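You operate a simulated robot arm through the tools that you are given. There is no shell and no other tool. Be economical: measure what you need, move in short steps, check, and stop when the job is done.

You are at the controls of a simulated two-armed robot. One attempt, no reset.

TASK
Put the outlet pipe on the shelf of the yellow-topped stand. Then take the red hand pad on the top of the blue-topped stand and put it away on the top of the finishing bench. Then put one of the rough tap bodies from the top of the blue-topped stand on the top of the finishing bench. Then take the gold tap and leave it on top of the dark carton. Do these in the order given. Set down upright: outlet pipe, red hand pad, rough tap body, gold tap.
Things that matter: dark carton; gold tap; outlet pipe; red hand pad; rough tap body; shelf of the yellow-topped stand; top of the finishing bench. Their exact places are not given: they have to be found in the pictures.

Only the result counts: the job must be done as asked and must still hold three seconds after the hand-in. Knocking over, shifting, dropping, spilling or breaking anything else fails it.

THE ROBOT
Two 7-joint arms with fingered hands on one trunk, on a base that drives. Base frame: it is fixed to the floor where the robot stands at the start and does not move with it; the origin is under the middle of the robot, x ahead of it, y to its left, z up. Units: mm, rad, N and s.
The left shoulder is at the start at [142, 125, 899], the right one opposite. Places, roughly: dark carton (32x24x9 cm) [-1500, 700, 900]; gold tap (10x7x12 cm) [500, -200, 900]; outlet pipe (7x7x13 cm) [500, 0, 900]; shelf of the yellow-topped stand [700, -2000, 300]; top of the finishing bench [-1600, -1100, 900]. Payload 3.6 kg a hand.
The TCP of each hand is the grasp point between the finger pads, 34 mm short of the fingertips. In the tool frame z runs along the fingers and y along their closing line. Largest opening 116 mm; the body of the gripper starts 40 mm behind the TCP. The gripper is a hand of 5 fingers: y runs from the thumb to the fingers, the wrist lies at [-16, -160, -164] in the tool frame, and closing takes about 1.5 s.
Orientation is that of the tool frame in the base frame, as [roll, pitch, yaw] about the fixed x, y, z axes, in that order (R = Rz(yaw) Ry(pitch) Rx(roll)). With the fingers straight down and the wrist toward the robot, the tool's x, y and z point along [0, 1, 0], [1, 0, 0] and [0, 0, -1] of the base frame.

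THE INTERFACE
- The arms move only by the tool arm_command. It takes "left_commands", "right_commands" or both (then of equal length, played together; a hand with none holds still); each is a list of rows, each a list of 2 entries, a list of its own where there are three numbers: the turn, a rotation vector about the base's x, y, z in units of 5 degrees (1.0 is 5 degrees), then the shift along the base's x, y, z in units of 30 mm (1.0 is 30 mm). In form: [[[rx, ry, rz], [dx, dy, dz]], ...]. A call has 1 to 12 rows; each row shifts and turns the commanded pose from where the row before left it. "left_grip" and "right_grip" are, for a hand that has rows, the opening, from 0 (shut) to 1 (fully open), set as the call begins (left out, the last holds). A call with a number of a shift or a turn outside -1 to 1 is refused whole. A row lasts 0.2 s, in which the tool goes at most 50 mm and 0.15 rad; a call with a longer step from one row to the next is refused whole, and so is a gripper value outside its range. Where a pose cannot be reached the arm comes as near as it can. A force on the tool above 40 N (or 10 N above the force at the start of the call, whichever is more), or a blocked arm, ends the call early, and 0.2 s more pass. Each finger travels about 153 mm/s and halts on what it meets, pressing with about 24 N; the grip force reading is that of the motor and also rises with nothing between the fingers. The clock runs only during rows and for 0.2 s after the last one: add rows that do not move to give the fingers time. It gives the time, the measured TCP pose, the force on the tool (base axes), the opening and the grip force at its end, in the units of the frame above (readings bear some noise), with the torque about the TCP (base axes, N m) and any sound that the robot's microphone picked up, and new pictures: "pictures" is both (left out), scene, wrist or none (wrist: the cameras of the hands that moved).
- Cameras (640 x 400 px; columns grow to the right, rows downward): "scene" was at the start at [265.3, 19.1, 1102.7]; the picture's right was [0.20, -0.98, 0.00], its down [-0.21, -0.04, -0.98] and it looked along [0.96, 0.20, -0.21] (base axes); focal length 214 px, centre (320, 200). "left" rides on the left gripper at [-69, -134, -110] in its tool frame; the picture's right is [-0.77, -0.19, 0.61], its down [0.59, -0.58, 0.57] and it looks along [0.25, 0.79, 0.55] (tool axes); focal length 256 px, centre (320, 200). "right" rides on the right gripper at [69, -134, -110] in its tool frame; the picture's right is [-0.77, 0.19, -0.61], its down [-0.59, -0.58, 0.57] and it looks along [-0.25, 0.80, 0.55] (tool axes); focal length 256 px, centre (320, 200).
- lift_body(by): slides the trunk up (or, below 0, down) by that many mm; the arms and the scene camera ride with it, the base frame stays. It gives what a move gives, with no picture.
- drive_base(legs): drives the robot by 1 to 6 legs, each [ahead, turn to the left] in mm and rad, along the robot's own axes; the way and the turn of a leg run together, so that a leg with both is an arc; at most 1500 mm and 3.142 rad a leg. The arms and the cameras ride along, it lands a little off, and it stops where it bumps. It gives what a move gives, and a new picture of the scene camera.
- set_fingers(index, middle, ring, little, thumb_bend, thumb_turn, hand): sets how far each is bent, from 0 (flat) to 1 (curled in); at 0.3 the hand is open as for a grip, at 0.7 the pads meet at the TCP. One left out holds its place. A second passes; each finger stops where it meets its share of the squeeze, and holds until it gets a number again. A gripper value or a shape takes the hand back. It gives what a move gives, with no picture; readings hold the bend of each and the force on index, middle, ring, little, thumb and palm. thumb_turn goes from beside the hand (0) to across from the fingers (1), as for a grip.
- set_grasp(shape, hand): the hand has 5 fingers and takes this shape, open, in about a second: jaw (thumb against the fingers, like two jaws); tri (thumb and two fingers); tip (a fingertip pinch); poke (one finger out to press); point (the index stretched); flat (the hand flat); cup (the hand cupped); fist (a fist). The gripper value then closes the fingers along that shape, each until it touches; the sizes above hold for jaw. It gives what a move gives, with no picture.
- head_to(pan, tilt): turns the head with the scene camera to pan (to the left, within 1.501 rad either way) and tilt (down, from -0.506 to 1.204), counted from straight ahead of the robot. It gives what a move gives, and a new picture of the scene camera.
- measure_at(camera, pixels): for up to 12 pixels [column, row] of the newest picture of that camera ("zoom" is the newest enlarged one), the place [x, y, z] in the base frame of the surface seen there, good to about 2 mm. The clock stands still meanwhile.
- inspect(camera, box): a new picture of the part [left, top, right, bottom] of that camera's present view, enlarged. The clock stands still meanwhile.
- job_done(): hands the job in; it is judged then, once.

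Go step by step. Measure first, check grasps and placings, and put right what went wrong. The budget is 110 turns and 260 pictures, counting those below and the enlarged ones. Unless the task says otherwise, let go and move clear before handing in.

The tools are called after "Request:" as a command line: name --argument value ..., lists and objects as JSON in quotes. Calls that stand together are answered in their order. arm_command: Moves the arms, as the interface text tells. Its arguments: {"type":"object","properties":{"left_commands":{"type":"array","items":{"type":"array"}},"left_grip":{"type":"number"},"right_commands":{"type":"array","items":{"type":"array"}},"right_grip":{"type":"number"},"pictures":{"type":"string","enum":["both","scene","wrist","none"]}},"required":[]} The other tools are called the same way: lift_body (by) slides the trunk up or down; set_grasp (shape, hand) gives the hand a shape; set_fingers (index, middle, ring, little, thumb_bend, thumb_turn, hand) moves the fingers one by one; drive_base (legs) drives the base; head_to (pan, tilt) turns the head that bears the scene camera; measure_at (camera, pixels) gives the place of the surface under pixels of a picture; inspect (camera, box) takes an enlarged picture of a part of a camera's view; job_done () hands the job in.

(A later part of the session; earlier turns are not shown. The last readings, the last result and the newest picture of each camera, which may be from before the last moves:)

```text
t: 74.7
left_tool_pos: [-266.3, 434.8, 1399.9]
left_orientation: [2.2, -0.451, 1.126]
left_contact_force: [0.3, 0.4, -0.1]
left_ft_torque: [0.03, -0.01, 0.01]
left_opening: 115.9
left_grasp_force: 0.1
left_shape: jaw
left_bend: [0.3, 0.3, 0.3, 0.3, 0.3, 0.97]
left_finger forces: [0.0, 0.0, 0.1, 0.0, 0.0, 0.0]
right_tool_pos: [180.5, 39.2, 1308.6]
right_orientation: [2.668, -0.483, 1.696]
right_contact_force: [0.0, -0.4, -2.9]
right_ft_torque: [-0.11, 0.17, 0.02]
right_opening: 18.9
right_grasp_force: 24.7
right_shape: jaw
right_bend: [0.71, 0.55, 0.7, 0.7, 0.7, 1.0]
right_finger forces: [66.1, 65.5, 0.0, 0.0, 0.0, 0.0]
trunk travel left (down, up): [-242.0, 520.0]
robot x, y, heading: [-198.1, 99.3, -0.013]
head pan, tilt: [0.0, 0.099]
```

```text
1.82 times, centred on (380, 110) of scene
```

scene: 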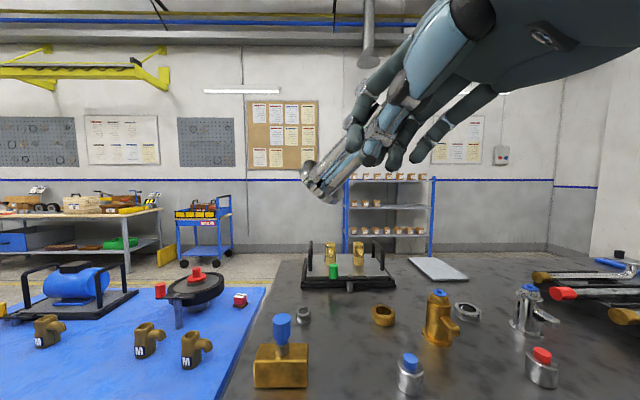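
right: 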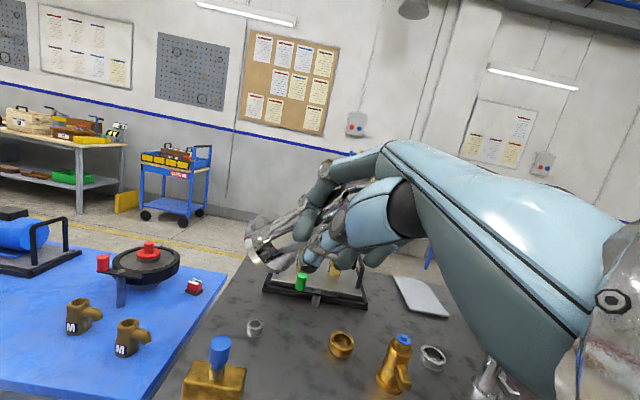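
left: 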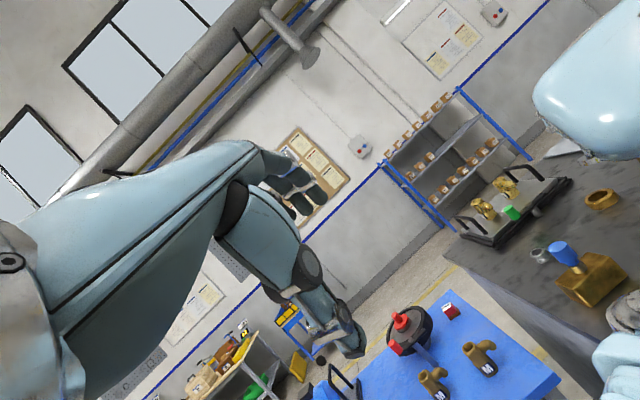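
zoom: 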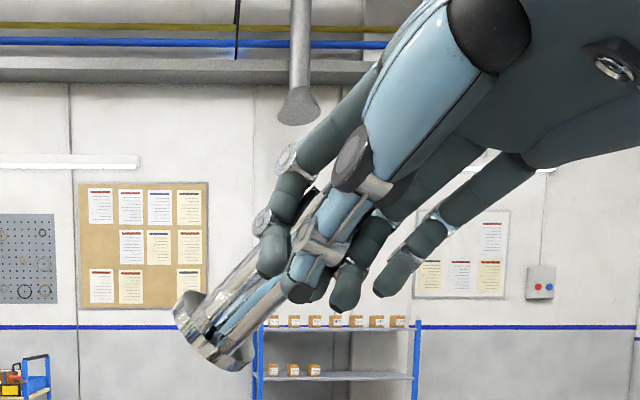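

Pipe axis ≈(0.28,0.66,-0.70), about 14° off the fingers. I'll rotate it upright while moving it out over the free table spot, to set it down and re-grip properly.

Request:
arm_command --right_commands '[[[-0.93, 0.4, 0], [1, 0, 0]], [[-0.93, 0.4, 0], [1, 0, 0]], [[-0.93, 0.4, 0], [1, 0, 0]], [[-0.93, 0.4, 0], [1, 0, 0]], [[-0.93, 0.4, 0], [1, 0, 0]], [[-0.93, 0.4, 0], [1, 0, 0]], [[-0.93, 0.4, 0], [1, 0, 0]], [[-0.93, 0.4, 0], [1, 0, 0]], [[-0.93, 0.4, 0], [1, 0, 0]], [[0, 0, 0], [0, 0, 0]]]' --pictures "both"

```text
t: 76.9
left_tool_pos: [-264.9, 434.6, 1400.3]
left_orientation: [2.198, -0.453, 1.128]
left_contact_force: [-0.1, 0.6, -0.6]
left_ft_torque: [0.01, -0.02, 0.03]
left_opening: 116.0
left_grasp_force: 0.1
left_shape: jaw
left_bend: [0.3, 0.3, 0.3, 0.3, 0.3, 0.97]
left_finger forces: [0.0, 0.1, 0.0, 0.1, 0.1, 0.1]
right_tool_pos: [451.9, 39.1, 1307.8]
right_orientation: [3.047, 0.221, 1.644]
right_contact_force: [-0.5, -0.7, -3.8]
right_ft_torque: [0.0, 0.11, 0.03]
right_opening: 18.8
right_grasp_force: 23.9
right_shape: jaw
right_bend: [0.71, 0.55, 0.7, 0.7, 0.7, 1.0]
right_finger forces: [63.6, 60.8, 0.1, 0.0, 0.1, 0.0]
trunk travel left (down, up): [-242.0, 520.0]
robot x, y, heading: [-195.1, 100.9, -0.015]
head pan, tilt: [0.0, 0.099]
```

scene: 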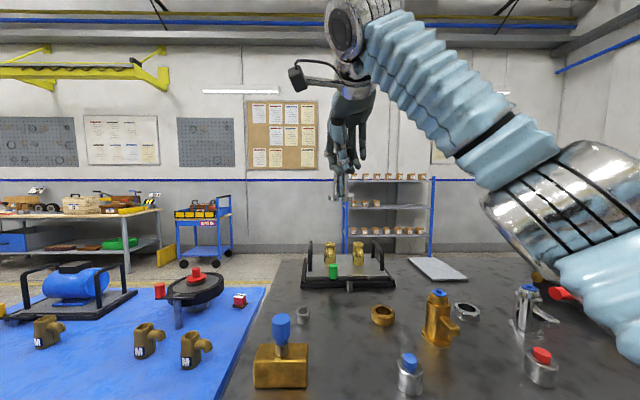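
right: 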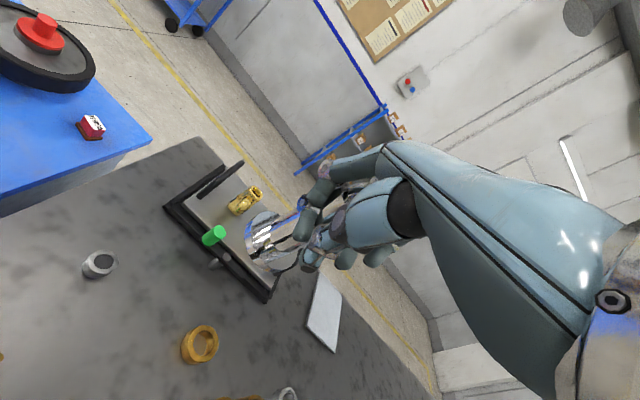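

Request:
inspect --camera "scene" --box '[300, 100, 400, 220]'

Request:
inspect --camera "right" --box '[230, 160, 350, 290]'

```text
3.33 times, centred on (350, 160) of scene
```

zoom: 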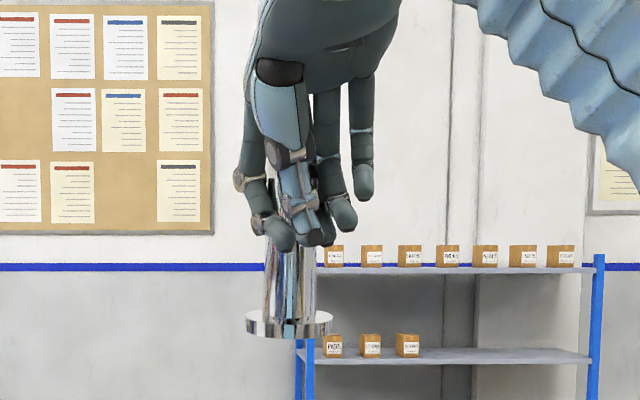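

```text
3.08 times, centred on (290, 225) of right
```

zoom: 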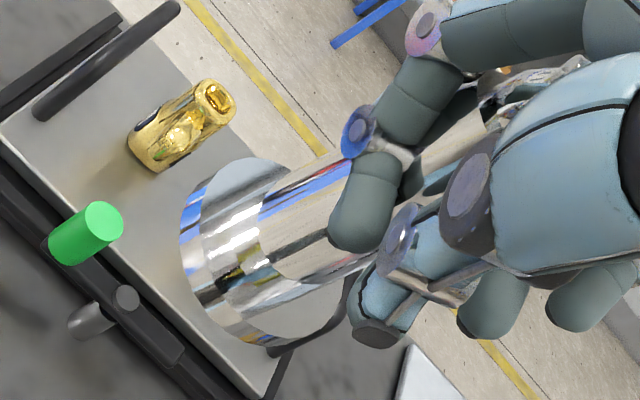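

Request:
measure_at --camera "zoom" --pixels '[[187, 225], [197, 295], [245, 340], [200, 190], [250, 165], [225, 230], [280, 215], [270, 250], [310, 190], [310, 235], [540, 80], [330, 345]]'

Request:
measure_at --camera "scene" --pixels '[[330, 197], [352, 197], [341, 199], [341, 197], [338, 185], [344, 185], [341, 185], [341, 178], [341, 192]]'

```text
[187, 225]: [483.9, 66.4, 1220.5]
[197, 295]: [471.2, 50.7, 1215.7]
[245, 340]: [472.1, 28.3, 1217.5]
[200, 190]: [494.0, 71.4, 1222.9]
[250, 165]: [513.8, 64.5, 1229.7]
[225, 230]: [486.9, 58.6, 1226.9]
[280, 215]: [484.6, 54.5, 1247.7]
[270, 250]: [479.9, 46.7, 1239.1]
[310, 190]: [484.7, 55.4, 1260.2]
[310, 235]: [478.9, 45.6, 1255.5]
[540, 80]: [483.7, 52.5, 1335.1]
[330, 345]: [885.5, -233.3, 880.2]
```

```text
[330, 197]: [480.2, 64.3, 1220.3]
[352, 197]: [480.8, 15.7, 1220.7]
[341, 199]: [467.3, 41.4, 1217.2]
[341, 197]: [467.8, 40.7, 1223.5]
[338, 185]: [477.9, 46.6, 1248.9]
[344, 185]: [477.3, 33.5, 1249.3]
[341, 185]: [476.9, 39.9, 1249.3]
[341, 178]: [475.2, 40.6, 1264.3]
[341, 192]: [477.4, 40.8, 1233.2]
```

The pipe is within ~4° of vertical, base about z 1216, centre (499,40). I'll correct the tilt, shift -18 in x and descend 300 mm above its old free spot.

Request:
arm_command --right_commands '[[[0, 0.4, 0], [-0.3, 0, -1]], [[0, 0.4, 0], [-0.1, 0, -1]], [[0, 0, 0], [0, 0, -1]], [[0, 0, 0], [0, 0, -1]], [[0, 0, 0], [0, 0, -1]], [[0, 0, 0], [0, 0, -1]], [[0, 0, 0], [0, 0, -1]], [[0, 0, 0], [0, 0, -1]], [[0, 0, 0], [0, 0, -1]], [[0, 0, 0], [0, 0, -0.6]], [[0, 0, 0], [0, 0, 0]]]' --pictures "both"

Request:
inspect --camera "scene" --box '[290, 220, 410, 360]'

```text
t: 79.3
left_tool_pos: [-267.0, 433.6, 1399.9]
left_orientation: [2.2, -0.451, 1.128]
left_contact_force: [-0.3, 0.2, 1.2]
left_ft_torque: [-0.01, 0.0, -0.02]
left_opening: 115.9
left_grasp_force: 0.2
left_shape: jaw
left_bend: [0.3, 0.3, 0.3, 0.3, 0.3, 0.97]
left_finger forces: [0.0, 0.0, 0.1, 0.0, 0.0, 0.0]
right_tool_pos: [438.1, 39.7, 1019.4]
right_orientation: [3.12, 0.216, 1.662]
right_contact_force: [0.5, 0.2, -3.5]
right_ft_torque: [0.02, 0.14, -0.01]
right_opening: 18.8
right_grasp_force: 24.1
right_shape: jaw
right_bend: [0.71, 0.55, 0.7, 0.7, 0.7, 1.0]
right_finger forces: [62.7, 60.0, 0.1, 0.0, 0.1, 0.0]
trunk travel left (down, up): [-242.0, 520.0]
robot x, y, heading: [-200.8, 100.7, -0.013]
head pan, tilt: [0.0, 0.099]
```

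scene: 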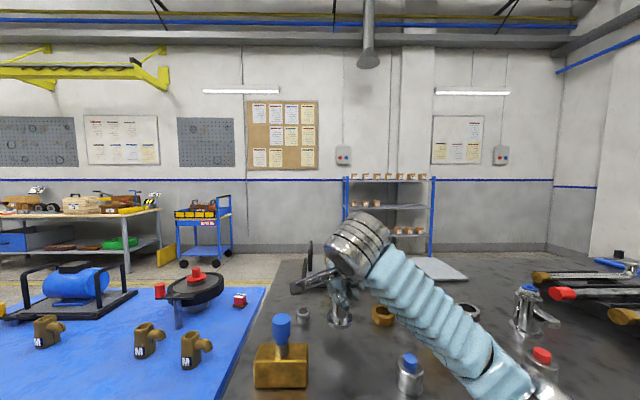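
right: 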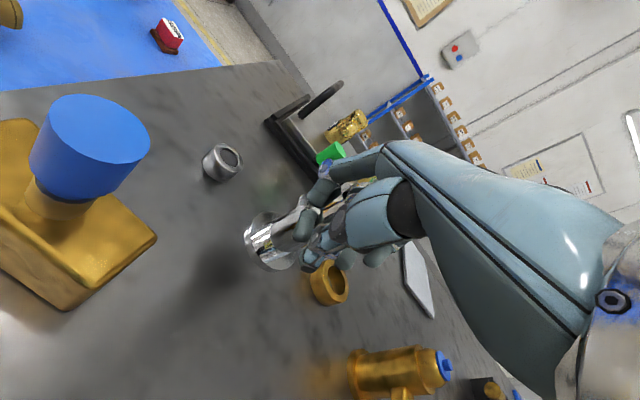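

```text
2.86 times, centred on (350, 290) of scene
```

zoom: 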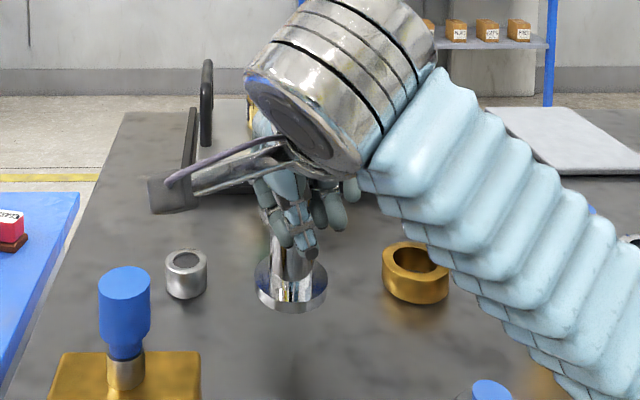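

The disc hovers just above the table. I'll check forearm clearance over the blue-capped part and disc heights.

Request:
measure_at --camera "zoom" --pixels '[[450, 190], [500, 270], [560, 330], [400, 215], [440, 300], [500, 360], [490, 385], [257, 285], [326, 285], [291, 308], [265, 300], [318, 300]]'

Request:
measure_at --camera "right" --pixels '[[250, 235], [258, 255], [275, 264], [262, 225], [370, 385]]'

```text
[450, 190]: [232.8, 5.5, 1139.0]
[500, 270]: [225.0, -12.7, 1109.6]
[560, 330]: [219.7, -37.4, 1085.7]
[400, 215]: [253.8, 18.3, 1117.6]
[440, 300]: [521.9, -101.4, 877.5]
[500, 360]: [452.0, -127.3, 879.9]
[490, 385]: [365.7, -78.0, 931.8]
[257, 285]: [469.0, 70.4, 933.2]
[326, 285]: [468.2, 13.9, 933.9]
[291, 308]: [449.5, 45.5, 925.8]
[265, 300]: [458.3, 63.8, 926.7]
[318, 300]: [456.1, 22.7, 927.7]
```

```text
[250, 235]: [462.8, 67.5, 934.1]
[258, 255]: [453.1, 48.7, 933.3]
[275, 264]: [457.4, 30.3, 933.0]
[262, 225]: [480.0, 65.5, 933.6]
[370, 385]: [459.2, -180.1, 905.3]
```

Disc is level (rim z≈933 all round), bottom ≈926. Lower 38 mm gently.

Request:
arm_command --right_commands '[[[0, 0, 0], [0, 0, -0.5]], [[0, 0, 0], [0, 0, -0.4]], [[0, 0, 0], [0, 0, -0.2]], [[0, 0, 0], [0, 0, -0.1]], [[0, 0, 0], [0, 0, -0.07]], [[0, 0, 0], [0, 0, 0]]]' --pictures "none"

Request:
inspect --camera "scene" --box '[300, 260, 380, 350]'

```text
t: 80.7
left_tool_pos: [-264.7, 434.7, 1400.3]
left_orientation: [2.2, -0.451, 1.125]
left_contact_force: [0.1, 0.2, -0.5]
left_ft_torque: [0.0, 0.01, -0.01]
left_opening: 116.1
left_grasp_force: 0.1
left_shape: jaw
left_bend: [0.3, 0.3, 0.3, 0.3, 0.3, 0.97]
left_finger forces: [0.0, 0.0, 0.0, 0.0, 0.1, 0.0]
right_tool_pos: [440.2, 39.3, 980.5]
right_orientation: [3.118, 0.217, 1.659]
right_contact_force: [-0.7, -0.6, -3.3]
right_ft_torque: [-0.04, 0.11, 0.02]
right_opening: 18.7
right_grasp_force: 23.8
right_shape: jaw
right_bend: [0.71, 0.55, 0.7, 0.7, 0.7, 1.0]
right_finger forces: [62.4, 59.7, 0.0, 0.0, 0.1, 0.0]
trunk travel left (down, up): [-242.0, 520.0]
robot x, y, heading: [-198.5, 98.2, -0.016]
head pan, tilt: [0.0, 0.099]
```

```text
4.44 times, centred on (340, 305) of scene
```

zoom: 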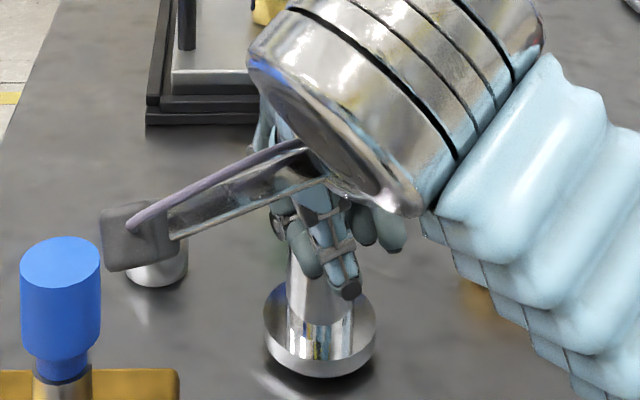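

Request:
measure_at --camera "zoom" --pixels '[[320, 372], [320, 382], [280, 355], [365, 350], [320, 390]]'

Request:
arm_command --right_commands '[[[0, 0, 0], [0, 0, -0.07]], [[0, 0, 0], [0, 0, -0.07]], [[0, 0, 0], [0, 0, 0]]]' --pictures "none"

```text
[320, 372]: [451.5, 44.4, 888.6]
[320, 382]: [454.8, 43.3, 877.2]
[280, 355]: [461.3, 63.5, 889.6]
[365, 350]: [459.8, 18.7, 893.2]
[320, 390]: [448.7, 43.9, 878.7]
```

```text
t: 81.5
left_tool_pos: [-264.9, 434.9, 1400.5]
left_orientation: [2.2, -0.452, 1.127]
left_contact_force: [-0.6, 0.3, 0.3]
left_ft_torque: [0.01, 0.0, 0.02]
left_opening: 116.0
left_grasp_force: 0.0
left_shape: jaw
left_bend: [0.3, 0.3, 0.3, 0.3, 0.3, 0.97]
left_finger forces: [0.1, 0.0, 0.0, 0.0, 0.0, 0.0]
right_tool_pos: [438.8, 40.9, 975.8]
right_orientation: [3.119, 0.216, 1.661]
right_contact_force: [-0.3, 0.9, -3.1]
right_ft_torque: [-0.02, 0.08, 0.0]
right_opening: 18.8
right_grasp_force: 24.0
right_shape: jaw
right_bend: [0.71, 0.55, 0.7, 0.7, 0.7, 1.0]
right_finger forces: [62.3, 59.6, 0.0, 0.0, 0.1, 0.0]
trunk travel left (down, up): [-242.0, 520.0]
robot x, y, heading: [-194.3, 103.0, -0.022]
head pan, tilt: [0.0, 0.099]
```

The table is actually at z≈878, so about 3–4 mm remain. Lower until force shows.

Request:
arm_command --right_commands '[[[0, 0, 0], [0, 0, -0.06]], [[0, 0, 0], [0, 0, -0.06]], [[0, 0, 0], [0, 0, 0]]]' --pictures "none"

```text
t: 82.3
left_tool_pos: [-266.4, 434.2, 1399.5]
left_orientation: [2.199, -0.452, 1.129]
left_contact_force: [-0.4, 0.0, -0.6]
left_ft_torque: [0.01, 0.01, -0.03]
left_opening: 116.0
left_grasp_force: 0.1
left_shape: jaw
left_bend: [0.3, 0.3, 0.3, 0.3, 0.3, 0.97]
left_finger forces: [0.0, 0.1, 0.0, 0.0, 0.0, 0.1]
right_tool_pos: [439.6, 40.3, 974.5]
right_orientation: [3.114, 0.215, 1.657]
right_contact_force: [1.6, -1.0, 3.6]
right_ft_torque: [-0.03, -0.07, -0.03]
right_opening: 18.8
right_grasp_force: 24.4
right_shape: jaw
right_bend: [0.71, 0.55, 0.7, 0.7, 0.7, 1.0]
right_finger forces: [61.8, 68.8, 0.0, 0.0, 0.0, 0.0]
trunk travel left (down, up): [-242.0, 520.0]
robot x, y, heading: [-197.2, 105.3, -0.011]
head pan, tilt: [0.0, 0.099]
```

The base touches the table. The middle finger presses the pipe against the back of the index, so I'll release the middle (then ring/little, thumb) first and keep the index still.

Request:
set_fingers --hand "right" --middle 0.48 --thumb_bend 0.4

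Request:
inspect --camera "scene" --box '[300, 260, 380, 350]'

Request:
inspect --camera "right" --box '[230, 140, 350, 300]'

```text
t: 83.3
left_tool_pos: [-266.2, 434.7, 1401.0]
left_orientation: [2.198, -0.451, 1.13]
left_contact_force: [-0.4, 0.0, 0.3]
left_ft_torque: [0.04, -0.01, 0.0]
left_opening: 116.0
left_grasp_force: 0.0
left_shape: jaw
left_bend: [0.3, 0.3, 0.3, 0.3, 0.3, 0.97]
left_finger forces: [0.0, 0.0, 0.1, 0.0, 0.0, 0.0]
right_tool_pos: [439.7, 40.4, 972.9]
right_orientation: [3.116, 0.216, 1.66]
right_contact_force: [-0.9, 0.6, 5.9]
right_ft_torque: [-0.04, 0.06, -0.01]
right_opening: 41.6
right_grasp_force: 25.4
right_shape: fingers
right_bend: [0.72, 0.45, 0.7, 0.7, 0.4, 1.0]
right_finger forces: [24.7, 22.1, 3.4, 0.0, 0.0, 0.0]
trunk travel left (down, up): [-242.0, 520.0]
robot x, y, heading: [-196.1, 100.6, -0.013]
head pan, tilt: [0.0, 0.099]
```

```text
4.44 times, centred on (340, 305) of scene
```

zoom: 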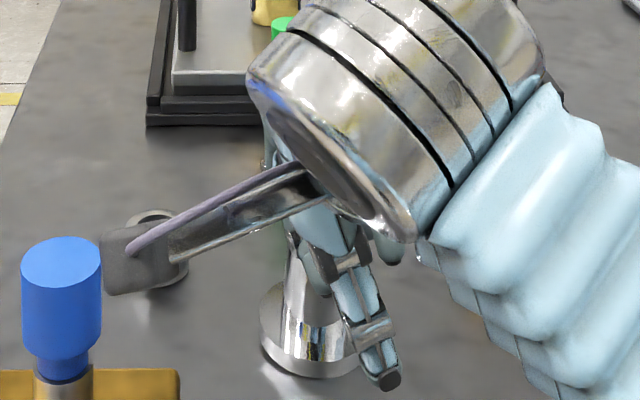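

```text
2.50 times, centred on (290, 220) of right
```

zoom: 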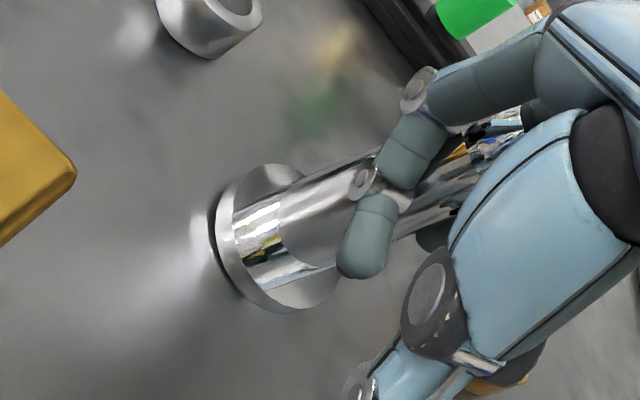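

Forces dropped from 62 to 24 N, pipe upright. Continue opening middle, ring, little.

Request:
set_fingers --hand "right" --middle 0.36 --ring 0.4 --little 0.4

Request:
inspect --camera "right" --box '[230, 140, 350, 300]'

```text
t: 84.3
left_tool_pos: [-266.3, 434.9, 1399.8]
left_orientation: [2.199, -0.453, 1.129]
left_contact_force: [0.6, -0.7, -0.8]
left_ft_torque: [-0.05, -0.03, 0.02]
left_opening: 115.7
left_grasp_force: 0.0
left_shape: jaw
left_bend: [0.3, 0.3, 0.3, 0.3, 0.3, 0.97]
left_finger forces: [0.1, 0.0, 0.0, 0.0, 0.1, 0.0]
right_tool_pos: [439.4, 37.8, 973.5]
right_orientation: [3.119, 0.216, 1.658]
right_contact_force: [-1.9, -1.1, 0.3]
right_ft_torque: [-0.25, 0.04, -0.15]
right_opening: 39.7
right_grasp_force: 16.1
right_shape: fingers
right_bend: [0.72, 0.34, 0.4, 0.4, 0.4, 1.0]
right_finger forces: [15.4, 16.7, 0.0, 0.0, 0.0, 0.1]
trunk travel left (down, up): [-242.0, 520.0]
robot x, y, heading: [-192.5, 100.3, -0.017]
head pan, tilt: [0.0, 0.099]
```

```text
2.50 times, centred on (290, 220) of right
```

zoom: 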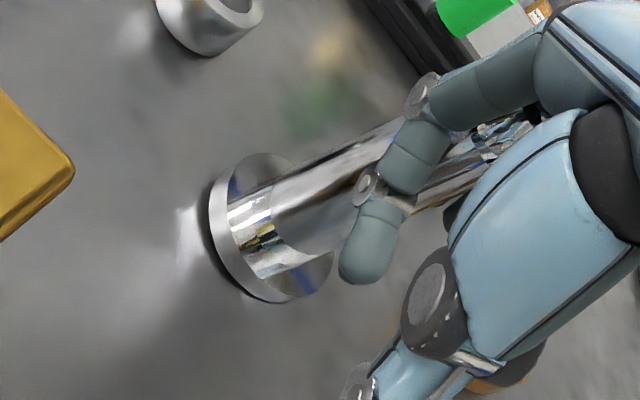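

Request:
measure_at --camera "zoom" --pixels '[[215, 215], [228, 265], [265, 298], [225, 180], [265, 155], [320, 285], [290, 200], [330, 180], [310, 230], [345, 225]]'

Request:
inspect --camera "scene" --box '[300, 260, 380, 350]'

```text
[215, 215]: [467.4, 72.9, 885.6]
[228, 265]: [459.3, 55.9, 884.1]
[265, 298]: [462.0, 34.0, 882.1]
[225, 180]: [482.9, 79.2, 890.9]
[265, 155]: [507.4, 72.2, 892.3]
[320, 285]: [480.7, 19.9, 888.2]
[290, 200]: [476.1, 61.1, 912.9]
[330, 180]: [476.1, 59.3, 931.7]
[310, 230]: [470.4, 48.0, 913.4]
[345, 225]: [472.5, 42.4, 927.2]
```

```text
4.44 times, centred on (340, 305) of scene
```

zoom: 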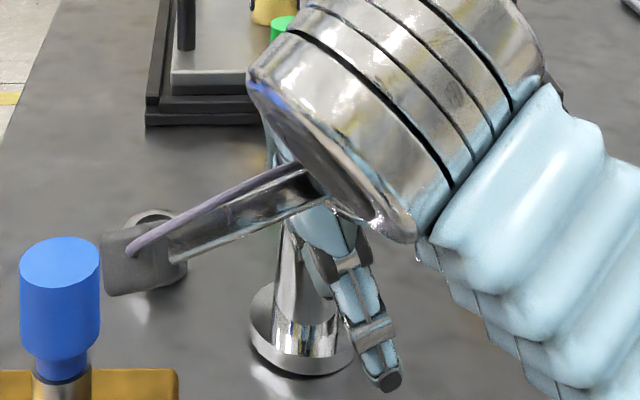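

Pipe leans ~5° to -y, safely within its base. Open the middle further to free it.

Request:
set_fingers --hand "right" --middle 0.15 --ring 0.2 --little 0.2

Request:
inspect --camera "right" --box '[230, 140, 350, 300]'

Request:
inspect --camera "scene" --box '[300, 260, 380, 350]'

```text
t: 85.3
left_tool_pos: [-267.2, 435.1, 1399.7]
left_orientation: [2.2, -0.452, 1.126]
left_contact_force: [0.1, -0.6, 0.2]
left_ft_torque: [-0.03, -0.03, 0.0]
left_opening: 116.0
left_grasp_force: 0.1
left_shape: jaw
left_bend: [0.3, 0.3, 0.3, 0.3, 0.3, 0.97]
left_finger forces: [0.0, 0.0, 0.1, 0.0, 0.0, 0.0]
right_tool_pos: [440.0, 40.5, 973.1]
right_orientation: [3.12, 0.217, 1.662]
right_contact_force: [-1.1, -0.1, 0.4]
right_ft_torque: [0.0, 0.0, 0.04]
right_opening: 41.8
right_grasp_force: 0.1
right_shape: fingers
right_bend: [0.72, 0.15, 0.2, 0.2, 0.4, 1.0]
right_finger forces: [0.9, 0.0, 0.0, 0.0, 0.0, 0.0]
trunk travel left (down, up): [-242.0, 520.0]
robot x, y, heading: [-196.9, 97.2, -0.016]
head pan, tilt: [0.0, 0.099]
```

```text
2.50 times, centred on (290, 220) of right
```

zoom: 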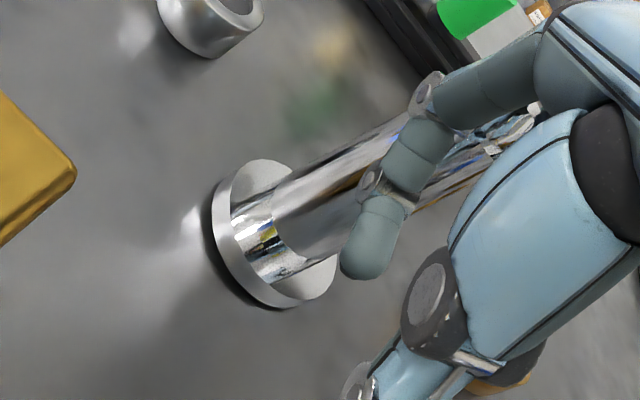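

```text
4.44 times, centred on (340, 305) of scene
```

zoom: 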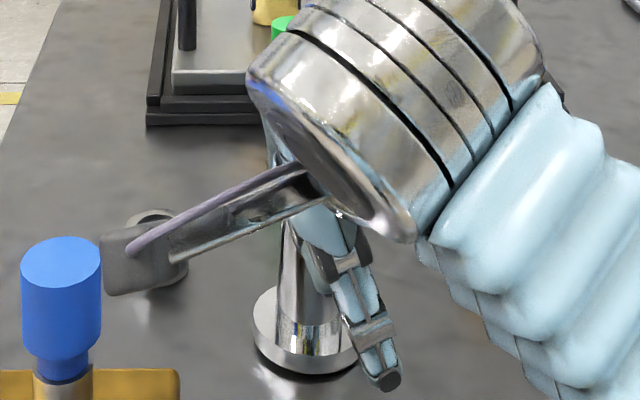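

The pipe stands free on the table. Lift the hand straight up, slowly.

Request:
arm_command --right_commands '[[[0, 0, 0], [-0.1, 0, 0.2]], [[0, 0, 0], [0, 0, 0.4]], [[0, 0, 0], [0, 0, 0.5]], [[0, 0, 0], [0, 0, 0.6]], [[0, 0, 0], [0, 0, 0.7]], [[0, 0, 0], [0, 0, 0.8]], [[0, 0, 0], [0, 0, 1]], [[0, 0, 0], [0, 0, 1]], [[0, 0, 0], [0, 0, 1]]]'

```text
t: 87.3
left_tool_pos: [-267.3, 434.6, 1399.9]
left_orientation: [2.199, -0.453, 1.13]
left_contact_force: [-0.2, 0.0, 0.4]
left_ft_torque: [-0.02, 0.0, -0.02]
left_opening: 116.0
left_grasp_force: 0.1
left_shape: jaw
left_bend: [0.3, 0.3, 0.3, 0.3, 0.3, 0.97]
left_finger forces: [0.0, 0.0, 0.0, 0.1, 0.0, 0.0]
right_tool_pos: [436.6, 40.8, 1160.0]
right_orientation: [3.12, 0.216, 1.661]
right_contact_force: [-0.2, 0.4, 0.4]
right_ft_torque: [-0.02, -0.01, -0.01]
right_opening: 42.0
right_grasp_force: 0.1
right_shape: fingers
right_bend: [0.72, 0.15, 0.2, 0.2, 0.4, 1.0]
right_finger forces: [0.1, 0.0, 0.1, 0.0, 0.0, 0.1]
trunk travel left (down, up): [-242.0, 520.0]
robot x, y, heading: [-198.2, 96.8, -0.014]
head pan, tilt: [0.0, 0.099]
```

scene: 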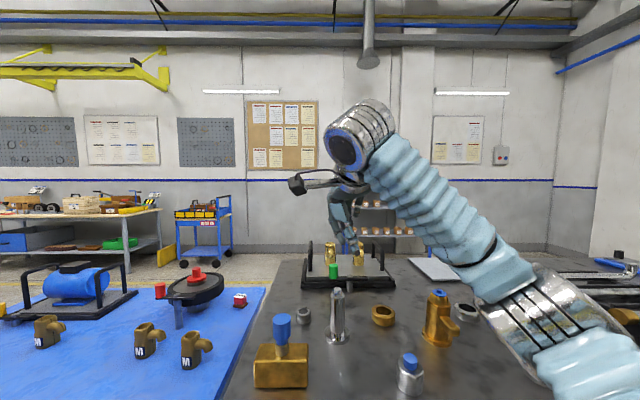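
right: 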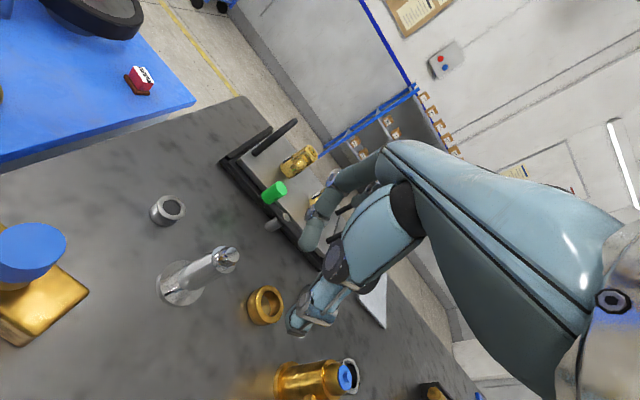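

Pipe stands upright at its place. I'll reset the right hand to jaw, straighten it, and bring the left hand forward to a sane posture.

Request:
set_grasp --hand "right" --shape "jaw"

Request:
measure_at --camera "scene" --pixels '[[338, 292], [333, 310], [344, 310], [338, 310], [338, 330], [328, 338], [349, 338], [338, 343]]'

Request:
arm_command --right_commands '[[[0.82, 0.08, -0.34], [0, 0, 0]], [[0.82, 0.08, -0.34], [0, 0, 0]], [[0.82, 0.08, -0.34], [0, 0, 0]], [[0, 0, 0], [0, 0, 0]], [[0, 0, 0], [0, 0, 0]], [[0, 0, 0], [0, 0, 0]], [[0, 0, 0], [0, 0, 0]], [[0, 0, 0], [0, 0, 0]], [[0, 0, 0], [0, 0, 0]], [[0, 0, 0], [0, 0, 0]], [[0, 0, 0], [0, 0, 0]]]' --left_commands '[[[0, 0, 0], [0.5, 0, 0]], [[0, 0, 0], [1, 0, 0]], [[0, 0, 0], [1, 0, 0]], [[0, 0, 0], [1, 0, 0]], [[0, 0, 0], [1, 0, 0]], [[0, 0, 0], [1, 0, 0]], [[0, 0, 0], [1, 0, 0]], [[0, 0, 0], [1, 0, 0]], [[0, 0, 0], [1, 0, 0]], [[0, 0, 0], [1, 0, 0]], [[0, 0, 0], [0.5, 0, 0]]]' --right_grip 1 --pictures "both"

```text
t: 88.2
left_tool_pos: [-266.2, 435.1, 1400.0]
left_orientation: [2.199, -0.452, 1.129]
left_contact_force: [0.0, 0.4, 0.2]
left_ft_torque: [0.0, 0.01, -0.02]
left_opening: 116.1
left_grasp_force: 0.1
left_shape: jaw
left_bend: [0.3, 0.3, 0.3, 0.3, 0.3, 0.97]
left_finger forces: [0.0, 0.1, 0.0, 0.0, 0.0, 0.0]
right_tool_pos: [436.9, 39.5, 1158.4]
right_orientation: [3.12, 0.216, 1.66]
right_contact_force: [0.3, 1.0, 0.2]
right_ft_torque: [-0.06, 0.02, 0.01]
right_opening: 116.1
right_grasp_force: 0.1
right_shape: jaw
right_bend: [0.3, 0.3, 0.3, 0.3, 0.3, 0.97]
right_finger forces: [0.0, 0.1, 0.0, 0.1, 0.0, 0.1]
trunk travel left (down, up): [-242.0, 520.0]
robot x, y, heading: [-192.1, 101.6, -0.014]
head pan, tilt: [0.0, 0.099]
```

```text
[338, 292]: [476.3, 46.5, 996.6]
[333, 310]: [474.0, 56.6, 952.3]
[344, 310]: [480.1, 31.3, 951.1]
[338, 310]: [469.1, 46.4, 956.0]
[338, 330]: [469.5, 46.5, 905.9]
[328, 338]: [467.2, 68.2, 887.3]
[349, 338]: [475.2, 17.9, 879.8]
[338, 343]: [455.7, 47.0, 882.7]
```

```text
t: 90.6
left_tool_pos: [33.6, 434.2, 1399.4]
left_orientation: [2.198, -0.454, 1.131]
left_contact_force: [-0.7, -0.8, 0.8]
left_ft_torque: [0.03, 0.0, -0.01]
left_opening: 116.0
left_grasp_force: 0.0
left_shape: jaw
left_bend: [0.3, 0.3, 0.3, 0.3, 0.3, 0.97]
left_finger forces: [0.0, 0.0, 0.0, 0.0, 0.1, 0.1]
right_tool_pos: [437.9, 40.4, 1158.0]
right_orientation: [3.129, 0.002, 1.572]
right_contact_force: [-0.2, 0.1, 0.7]
right_ft_torque: [0.03, 0.03, 0.01]
right_opening: 116.0
right_grasp_force: 0.1
right_shape: jaw
right_bend: [0.3, 0.3, 0.3, 0.3, 0.3, 0.97]
right_finger forces: [0.1, 0.0, 0.1, 0.0, 0.1, 0.1]
trunk travel left (down, up): [-242.0, 520.0]
robot x, y, heading: [-196.7, 100.1, -0.022]
head pan, tilt: [0.0, 0.099]
```

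scene: 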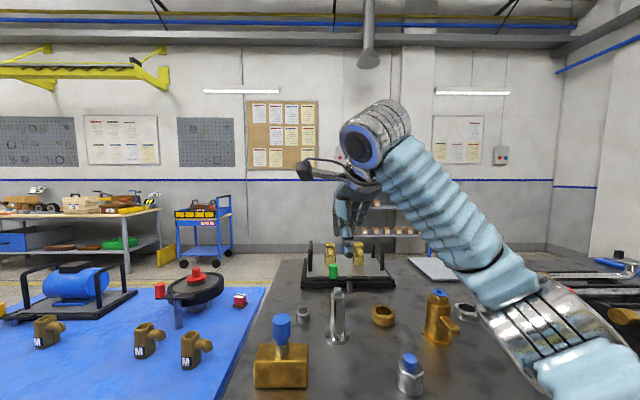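
right: 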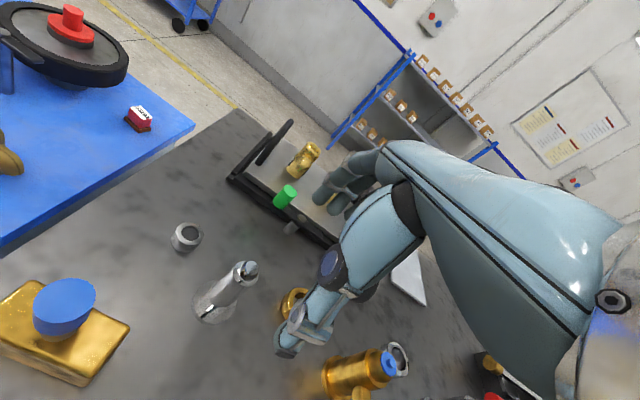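
left: 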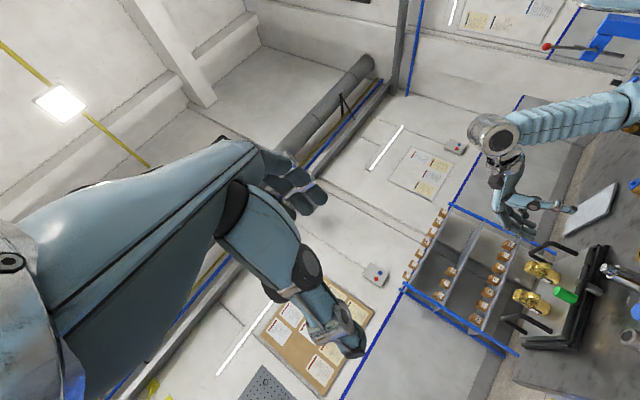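

Pipe centre ≈(484,45). Move over it and descend to z≈950, then close.

Request:
arm_command --right_commands '[[[0.1, 0.14, 0], [1, 0.16, 0]], [[0, 0, 0], [0.54, 0, 0]], [[0, 0, 0], [0, 0, -1]], [[0, 0, 0], [0, 0, -1]], [[0, 0, 0], [0, 0, -1]], [[0, 0, 0], [0, 0, -1]], [[0, 0, 0], [0, 0, -1]], [[0, 0, 0], [0, 0, -1]], [[0, 0, 0], [0, 0, -0.9]], [[0, 0, 0], [0, 0, 0]]]' --right_grip 1 --pictures "wrist"

```text
t: 92.8
left_tool_pos: [33.1, 434.0, 1400.3]
left_orientation: [2.199, -0.45, 1.127]
left_contact_force: [1.2, 0.4, -0.3]
left_ft_torque: [-0.04, 0.0, -0.01]
left_opening: 115.9
left_grasp_force: 0.0
left_shape: jaw
left_bend: [0.3, 0.3, 0.3, 0.3, 0.3, 0.97]
left_finger forces: [0.0, 0.0, 0.1, 0.0, 0.0, 0.1]
right_tool_pos: [482.5, 43.3, 951.2]
right_orientation: [-3.141, -0.008, 1.57]
right_contact_force: [0.3, 0.1, -0.6]
right_ft_torque: [-0.02, 0.01, -0.03]
right_opening: 116.2
right_grasp_force: 0.1
right_shape: jaw
right_bend: [0.3, 0.3, 0.3, 0.3, 0.3, 0.97]
right_finger forces: [0.0, 0.0, 0.0, 0.0, 0.0, 0.0]
trunk travel left (down, up): [-242.0, 520.0]
robot x, y, heading: [-197.9, 99.3, -0.018]
head pan, tilt: [0.0, 0.099]
```

right: 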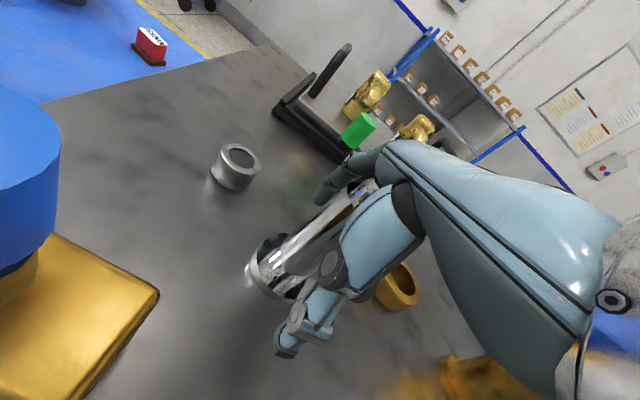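

Pipe lies between thumb and fingers. Close and lift.

Request:
arm_command --right_commands '[[[0, 0, 0], [0, 0, 0]], [[0, 0, 0], [0, 0, 0]], [[0, 0, 0], [0, 0, 0]], [[0, 0, 0], [0, 0, 0]], [[0, 0, 0], [0, 0, 0]], [[0, 0, 0], [0, 0, 0]], [[0, 0, 0], [0, 0, 0]], [[0, 0, 0], [0, 0, 0]]]' --right_grip 0 --pictures "none"

Request:
arm_command --right_commands '[[[0, 0, 0], [0, 0, 0.5]], [[0, 0, 0], [0, 0, 1]], [[0, 0, 0], [0, 0, 1]], [[0, 0, 0], [0, 0, 1]], [[0, 0, 0], [0, 0, 1]], [[0, 0, 0], [0, 0, 1]], [[0, 0, 0], [0, 0, 1]], [[0, 0, 0], [0, 0, 1]], [[0, 0, 0], [0, 0, 0]]]' --right_grip 0 --pictures "wrist"

```text
t: 94.6
left_tool_pos: [33.1, 433.3, 1399.0]
left_orientation: [2.201, -0.451, 1.126]
left_contact_force: [0.5, -0.7, 0.3]
left_ft_torque: [-0.01, -0.01, -0.02]
left_opening: 116.1
left_grasp_force: 0.1
left_shape: jaw
left_bend: [0.3, 0.3, 0.3, 0.3, 0.3, 0.97]
left_finger forces: [0.1, 0.1, 0.1, 0.0, 0.1, 0.1]
right_tool_pos: [482.1, 44.5, 951.8]
right_orientation: [3.141, -0.008, 1.57]
right_contact_force: [2.3, 0.5, 2.7]
right_ft_torque: [-0.08, -0.28, -0.03]
right_opening: 31.8
right_grasp_force: 24.0
right_shape: jaw
right_bend: [0.47, 0.52, 0.69, 0.68, 0.7, 1.0]
right_finger forces: [17.2, 9.3, 0.1, 0.0, 25.1, 0.0]
trunk travel left (down, up): [-242.0, 520.0]
robot x, y, heading: [-192.9, 100.3, -0.018]
head pan, tilt: [0.0, 0.099]
```

```text
t: 96.6
left_tool_pos: [32.6, 434.2, 1399.7]
left_orientation: [2.198, -0.452, 1.127]
left_contact_force: [0.1, 0.2, -0.9]
left_ft_torque: [-0.01, 0.01, 0.01]
left_opening: 115.9
left_grasp_force: 0.1
left_shape: jaw
left_bend: [0.3, 0.3, 0.3, 0.3, 0.3, 0.97]
left_finger forces: [0.1, 0.0, 0.0, 0.1, 0.0, 0.0]
right_tool_pos: [484.4, 44.4, 1177.7]
right_orientation: [-3.138, -0.007, 1.571]
right_contact_force: [-0.1, -0.2, -4.6]
right_ft_torque: [0.0, -0.01, -0.01]
right_opening: 31.3
right_grasp_force: 24.0
right_shape: jaw
right_bend: [0.48, 0.53, 0.69, 0.68, 0.7, 1.0]
right_finger forces: [17.6, 7.5, 0.0, 0.1, 25.2, 0.1]
trunk travel left (down, up): [-242.0, 520.0]
robot x, y, heading: [-195.5, 102.8, -0.02]
head pan, tilt: [0.0, 0.099]
```

right: 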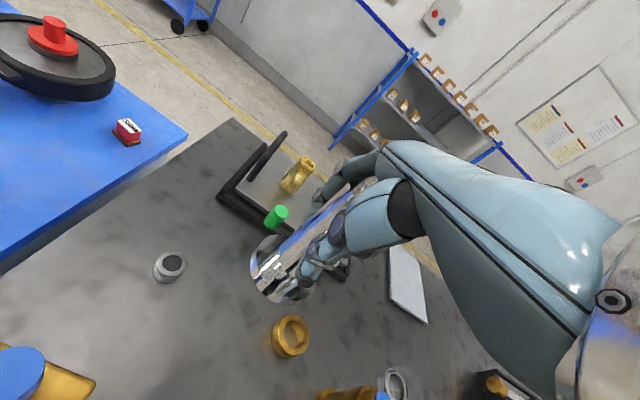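

Held by thumb, index and middle. Now turn right and drive along to the yellow stand.

Request:
drive_base --legs '[[0, -1.55], [1100, 0], [1110, 0]]'

```text
t: 111.2
left_tool_pos: [190.5, -2323.1, 1401.9]
left_orientation: [2.199, -0.452, -0.409]
left_contact_force: [0.1, 0.7, -0.1]
left_ft_torque: [0.04, -0.01, -0.02]
left_opening: 116.0
left_grasp_force: 0.1
left_shape: jaw
left_bend: [0.3, 0.3, 0.3, 0.3, 0.3, 0.97]
left_finger forces: [0.0, 0.1, 0.0, 0.0, 0.0, 0.0]
right_tool_pos: [-183.4, -2786.8, 1178.4]
right_orientation: [3.142, -0.007, 0.036]
right_contact_force: [0.2, 0.1, -2.6]
right_ft_torque: [0.06, 0.03, -0.03]
right_opening: 30.7
right_grasp_force: 23.9
right_shape: jaw
right_bend: [0.48, 0.54, 0.69, 0.68, 0.7, 1.0]
right_finger forces: [17.4, 7.3, 0.1, 0.0, 24.3, 0.0]
trunk travel left (down, up): [-242.0, 520.0]
robot x, y, heading: [-150.3, -2107.0, -1.554]
head pan, tilt: [0.0, 0.099]
```

scene: 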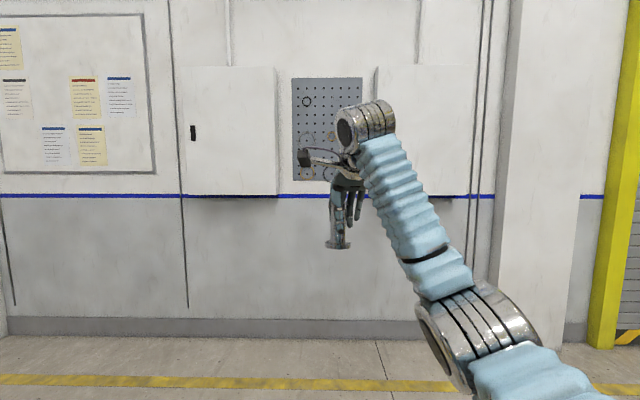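

The drive went smoothly. Turn left to face the stand, hand high above it.

Request:
drive_base --legs '[[0, 1.554]]'

Request:
arm_command --right_commands '[[[0, 0, 0], [-1, 0, 0]], [[0, 0, 0], [-1, 0, 0]], [[0, 0, 0], [-1, 0, 0]], [[0, 0, 0], [-1, 0, 0]], [[0, 0, 0], [-1, 0, 0]], [[0, 0, 0], [-0.6, 0, 0]], [[0, 0, 0], [0, 0, 0]]]' --pictures "wrist"

Request:
head_to --pan -0.2 --tilt 0.7

```text
t: 115.4
left_tool_pos: [71.4, -1768.7, 1399.5]
left_orientation: [2.2, -0.451, 1.141]
left_contact_force: [0.6, -0.2, 1.2]
left_ft_torque: [0.0, 0.0, 0.01]
left_opening: 116.3
left_grasp_force: 0.0
left_shape: jaw
left_bend: [0.3, 0.3, 0.3, 0.3, 0.3, 0.97]
left_finger forces: [0.1, 0.0, 0.0, 0.0, 0.0, 0.0]
right_tool_pos: [530.0, -2151.4, 1178.0]
right_orientation: [-3.141, -0.007, 1.586]
right_contact_force: [-0.8, 0.4, -3.0]
right_ft_torque: [0.01, 0.01, -0.02]
right_opening: 30.6
right_grasp_force: 24.0
right_shape: jaw
right_bend: [0.48, 0.54, 0.69, 0.68, 0.7, 1.0]
right_finger forces: [17.7, 7.1, 0.0, 0.0, 23.3, 0.0]
trunk travel left (down, up): [-242.0, 520.0]
robot x, y, heading: [-153.6, -2104.4, -0.004]
head pan, tilt: [0.0, 0.099]
```

scene: 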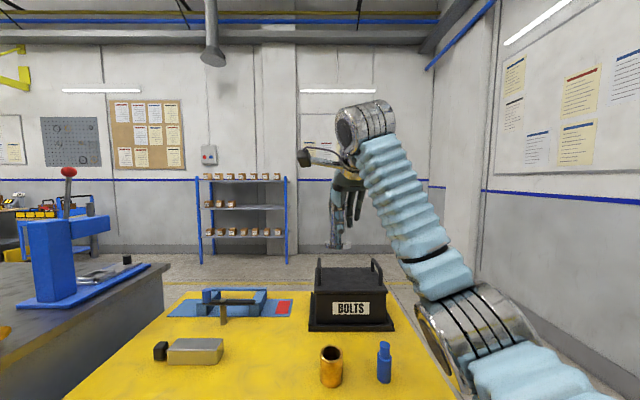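

```text
t: 117.0
left_tool_pos: [71.5, -1769.4, 1398.8]
left_orientation: [2.2, -0.452, 1.141]
left_contact_force: [-0.2, 0.0, 0.3]
left_ft_torque: [0.02, -0.05, 0.02]
left_opening: 115.8
left_grasp_force: 0.0
left_shape: jaw
left_bend: [0.3, 0.3, 0.3, 0.3, 0.3, 0.97]
left_finger forces: [0.1, 0.0, 0.0, 0.0, 0.0, 0.0]
right_tool_pos: [361.5, -2149.5, 1175.5]
right_orientation: [-3.141, -0.008, 1.587]
right_contact_force: [-0.4, -0.1, -3.5]
right_ft_torque: [0.0, 0.03, 0.02]
right_opening: 30.3
right_grasp_force: 24.1
right_shape: jaw
right_bend: [0.49, 0.54, 0.69, 0.68, 0.7, 1.0]
right_finger forces: [17.6, 7.5, 0.1, 0.0, 23.4, 0.1]
trunk travel left (down, up): [-242.0, 520.0]
robot x, y, heading: [-152.3, -2106.3, -0.003]
head pan, tilt: [0.0, 0.099]
```

right: 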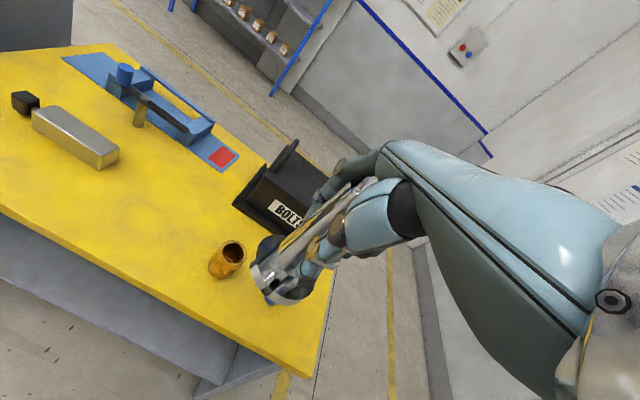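

```text
t: 118.0
left_tool_pos: [72.7, -1768.6, 1399.8]
left_orientation: [2.2, -0.452, 1.143]
left_contact_force: [0.5, 0.9, 0.1]
left_ft_torque: [0.03, 0.0, -0.01]
left_opening: 116.1
left_grasp_force: 0.1
left_shape: jaw
left_bend: [0.3, 0.3, 0.3, 0.3, 0.3, 0.97]
left_finger forces: [0.0, 0.0, 0.1, 0.0, 0.0, 0.0]
right_tool_pos: [361.2, -2150.7, 1177.9]
right_orientation: [3.141, -0.007, 1.587]
right_contact_force: [0.0, -0.2, -3.4]
right_ft_torque: [-0.02, 0.04, -0.03]
right_opening: 30.3
right_grasp_force: 24.4
right_shape: jaw
right_bend: [0.49, 0.54, 0.69, 0.68, 0.7, 1.0]
right_finger forces: [17.6, 7.5, 0.0, 0.1, 23.2, 0.0]
trunk travel left (down, up): [-242.0, 520.0]
robot x, y, heading: [-151.9, -2107.1, 0.002]
head pan, tilt: [-0.201, 0.7]
```

scene: 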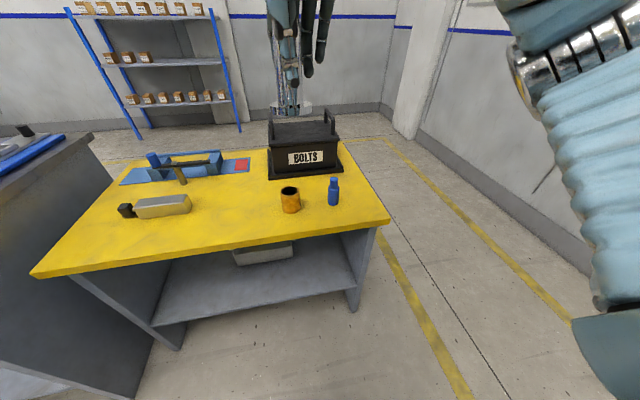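

Measure the stand's front edge and the shelf box from here.

Request:
measure_at --camera "scene" --pixels '[[250, 250], [380, 222], [100, 272], [262, 258], [240, 262], [290, 256], [300, 275], [330, 280], [352, 285], [290, 300], [345, 240], [160, 320]]'

Request:
lift_body --by -240

Request:
head_to --pan -0.2 --tilt 0.7

```text
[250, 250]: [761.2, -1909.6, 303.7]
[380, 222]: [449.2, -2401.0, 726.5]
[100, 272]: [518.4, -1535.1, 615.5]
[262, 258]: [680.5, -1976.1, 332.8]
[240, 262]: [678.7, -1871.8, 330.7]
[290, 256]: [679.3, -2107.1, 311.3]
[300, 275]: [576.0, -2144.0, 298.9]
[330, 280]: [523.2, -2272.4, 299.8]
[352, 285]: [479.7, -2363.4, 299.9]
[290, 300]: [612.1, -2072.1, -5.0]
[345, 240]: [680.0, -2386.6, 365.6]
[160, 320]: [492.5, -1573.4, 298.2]
```

```text
t: 120.5
left_tool_pos: [70.7, -1767.7, 1159.0]
left_orientation: [2.198, -0.451, 1.145]
left_contact_force: [-0.2, -0.4, -0.1]
left_ft_torque: [0.02, 0.04, 0.05]
left_opening: 115.9
left_grasp_force: 0.1
left_shape: jaw
left_bend: [0.3, 0.3, 0.3, 0.3, 0.3, 0.97]
left_finger forces: [0.1, 0.0, 0.0, 0.0, 0.0, 0.1]
right_tool_pos: [360.7, -2151.3, 938.0]
right_orientation: [3.14, -0.009, 1.587]
right_contact_force: [0.0, -0.1, -3.3]
right_ft_torque: [-0.01, 0.05, 0.02]
right_opening: 30.5
right_grasp_force: 23.7
right_shape: jaw
right_bend: [0.49, 0.54, 0.69, 0.68, 0.7, 1.0]
right_finger forces: [17.5, 7.3, 0.1, 0.0, 23.0, 0.0]
trunk travel left (down, up): [-2.0, 760.0]
robot x, y, heading: [-147.7, -2103.8, -0.006]
head pan, tilt: [-0.201, 0.7]
```

```text
t: 121.1
left_tool_pos: [71.6, -1768.4, 1159.9]
left_orientation: [2.2, -0.452, 1.142]
left_contact_force: [0.6, 0.6, -0.8]
left_ft_torque: [-0.03, 0.0, -0.02]
left_opening: 116.2
left_grasp_force: 0.1
left_shape: jaw
left_bend: [0.3, 0.3, 0.3, 0.3, 0.3, 0.97]
left_finger forces: [0.0, 0.0, 0.1, 0.1, 0.0, 0.1]
right_tool_pos: [361.1, -2151.1, 937.7]
right_orientation: [3.141, -0.006, 1.585]
right_contact_force: [0.2, 0.1, -3.2]
right_ft_torque: [-0.01, 0.05, -0.02]
right_opening: 30.6
right_grasp_force: 24.5
right_shape: jaw
right_bend: [0.49, 0.54, 0.69, 0.68, 0.7, 1.0]
right_finger forces: [17.4, 7.4, 0.1, 0.0, 23.0, 0.0]
trunk travel left (down, up): [-2.0, 760.0]
robot x, y, heading: [-152.6, -2101.8, -0.0]
head pan, tilt: [-0.201, 0.7]
```

scene: 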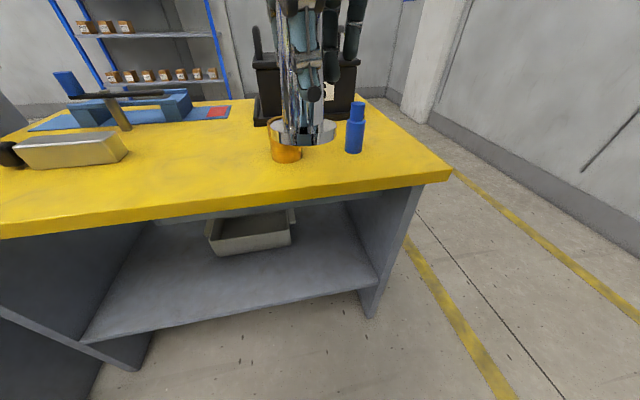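

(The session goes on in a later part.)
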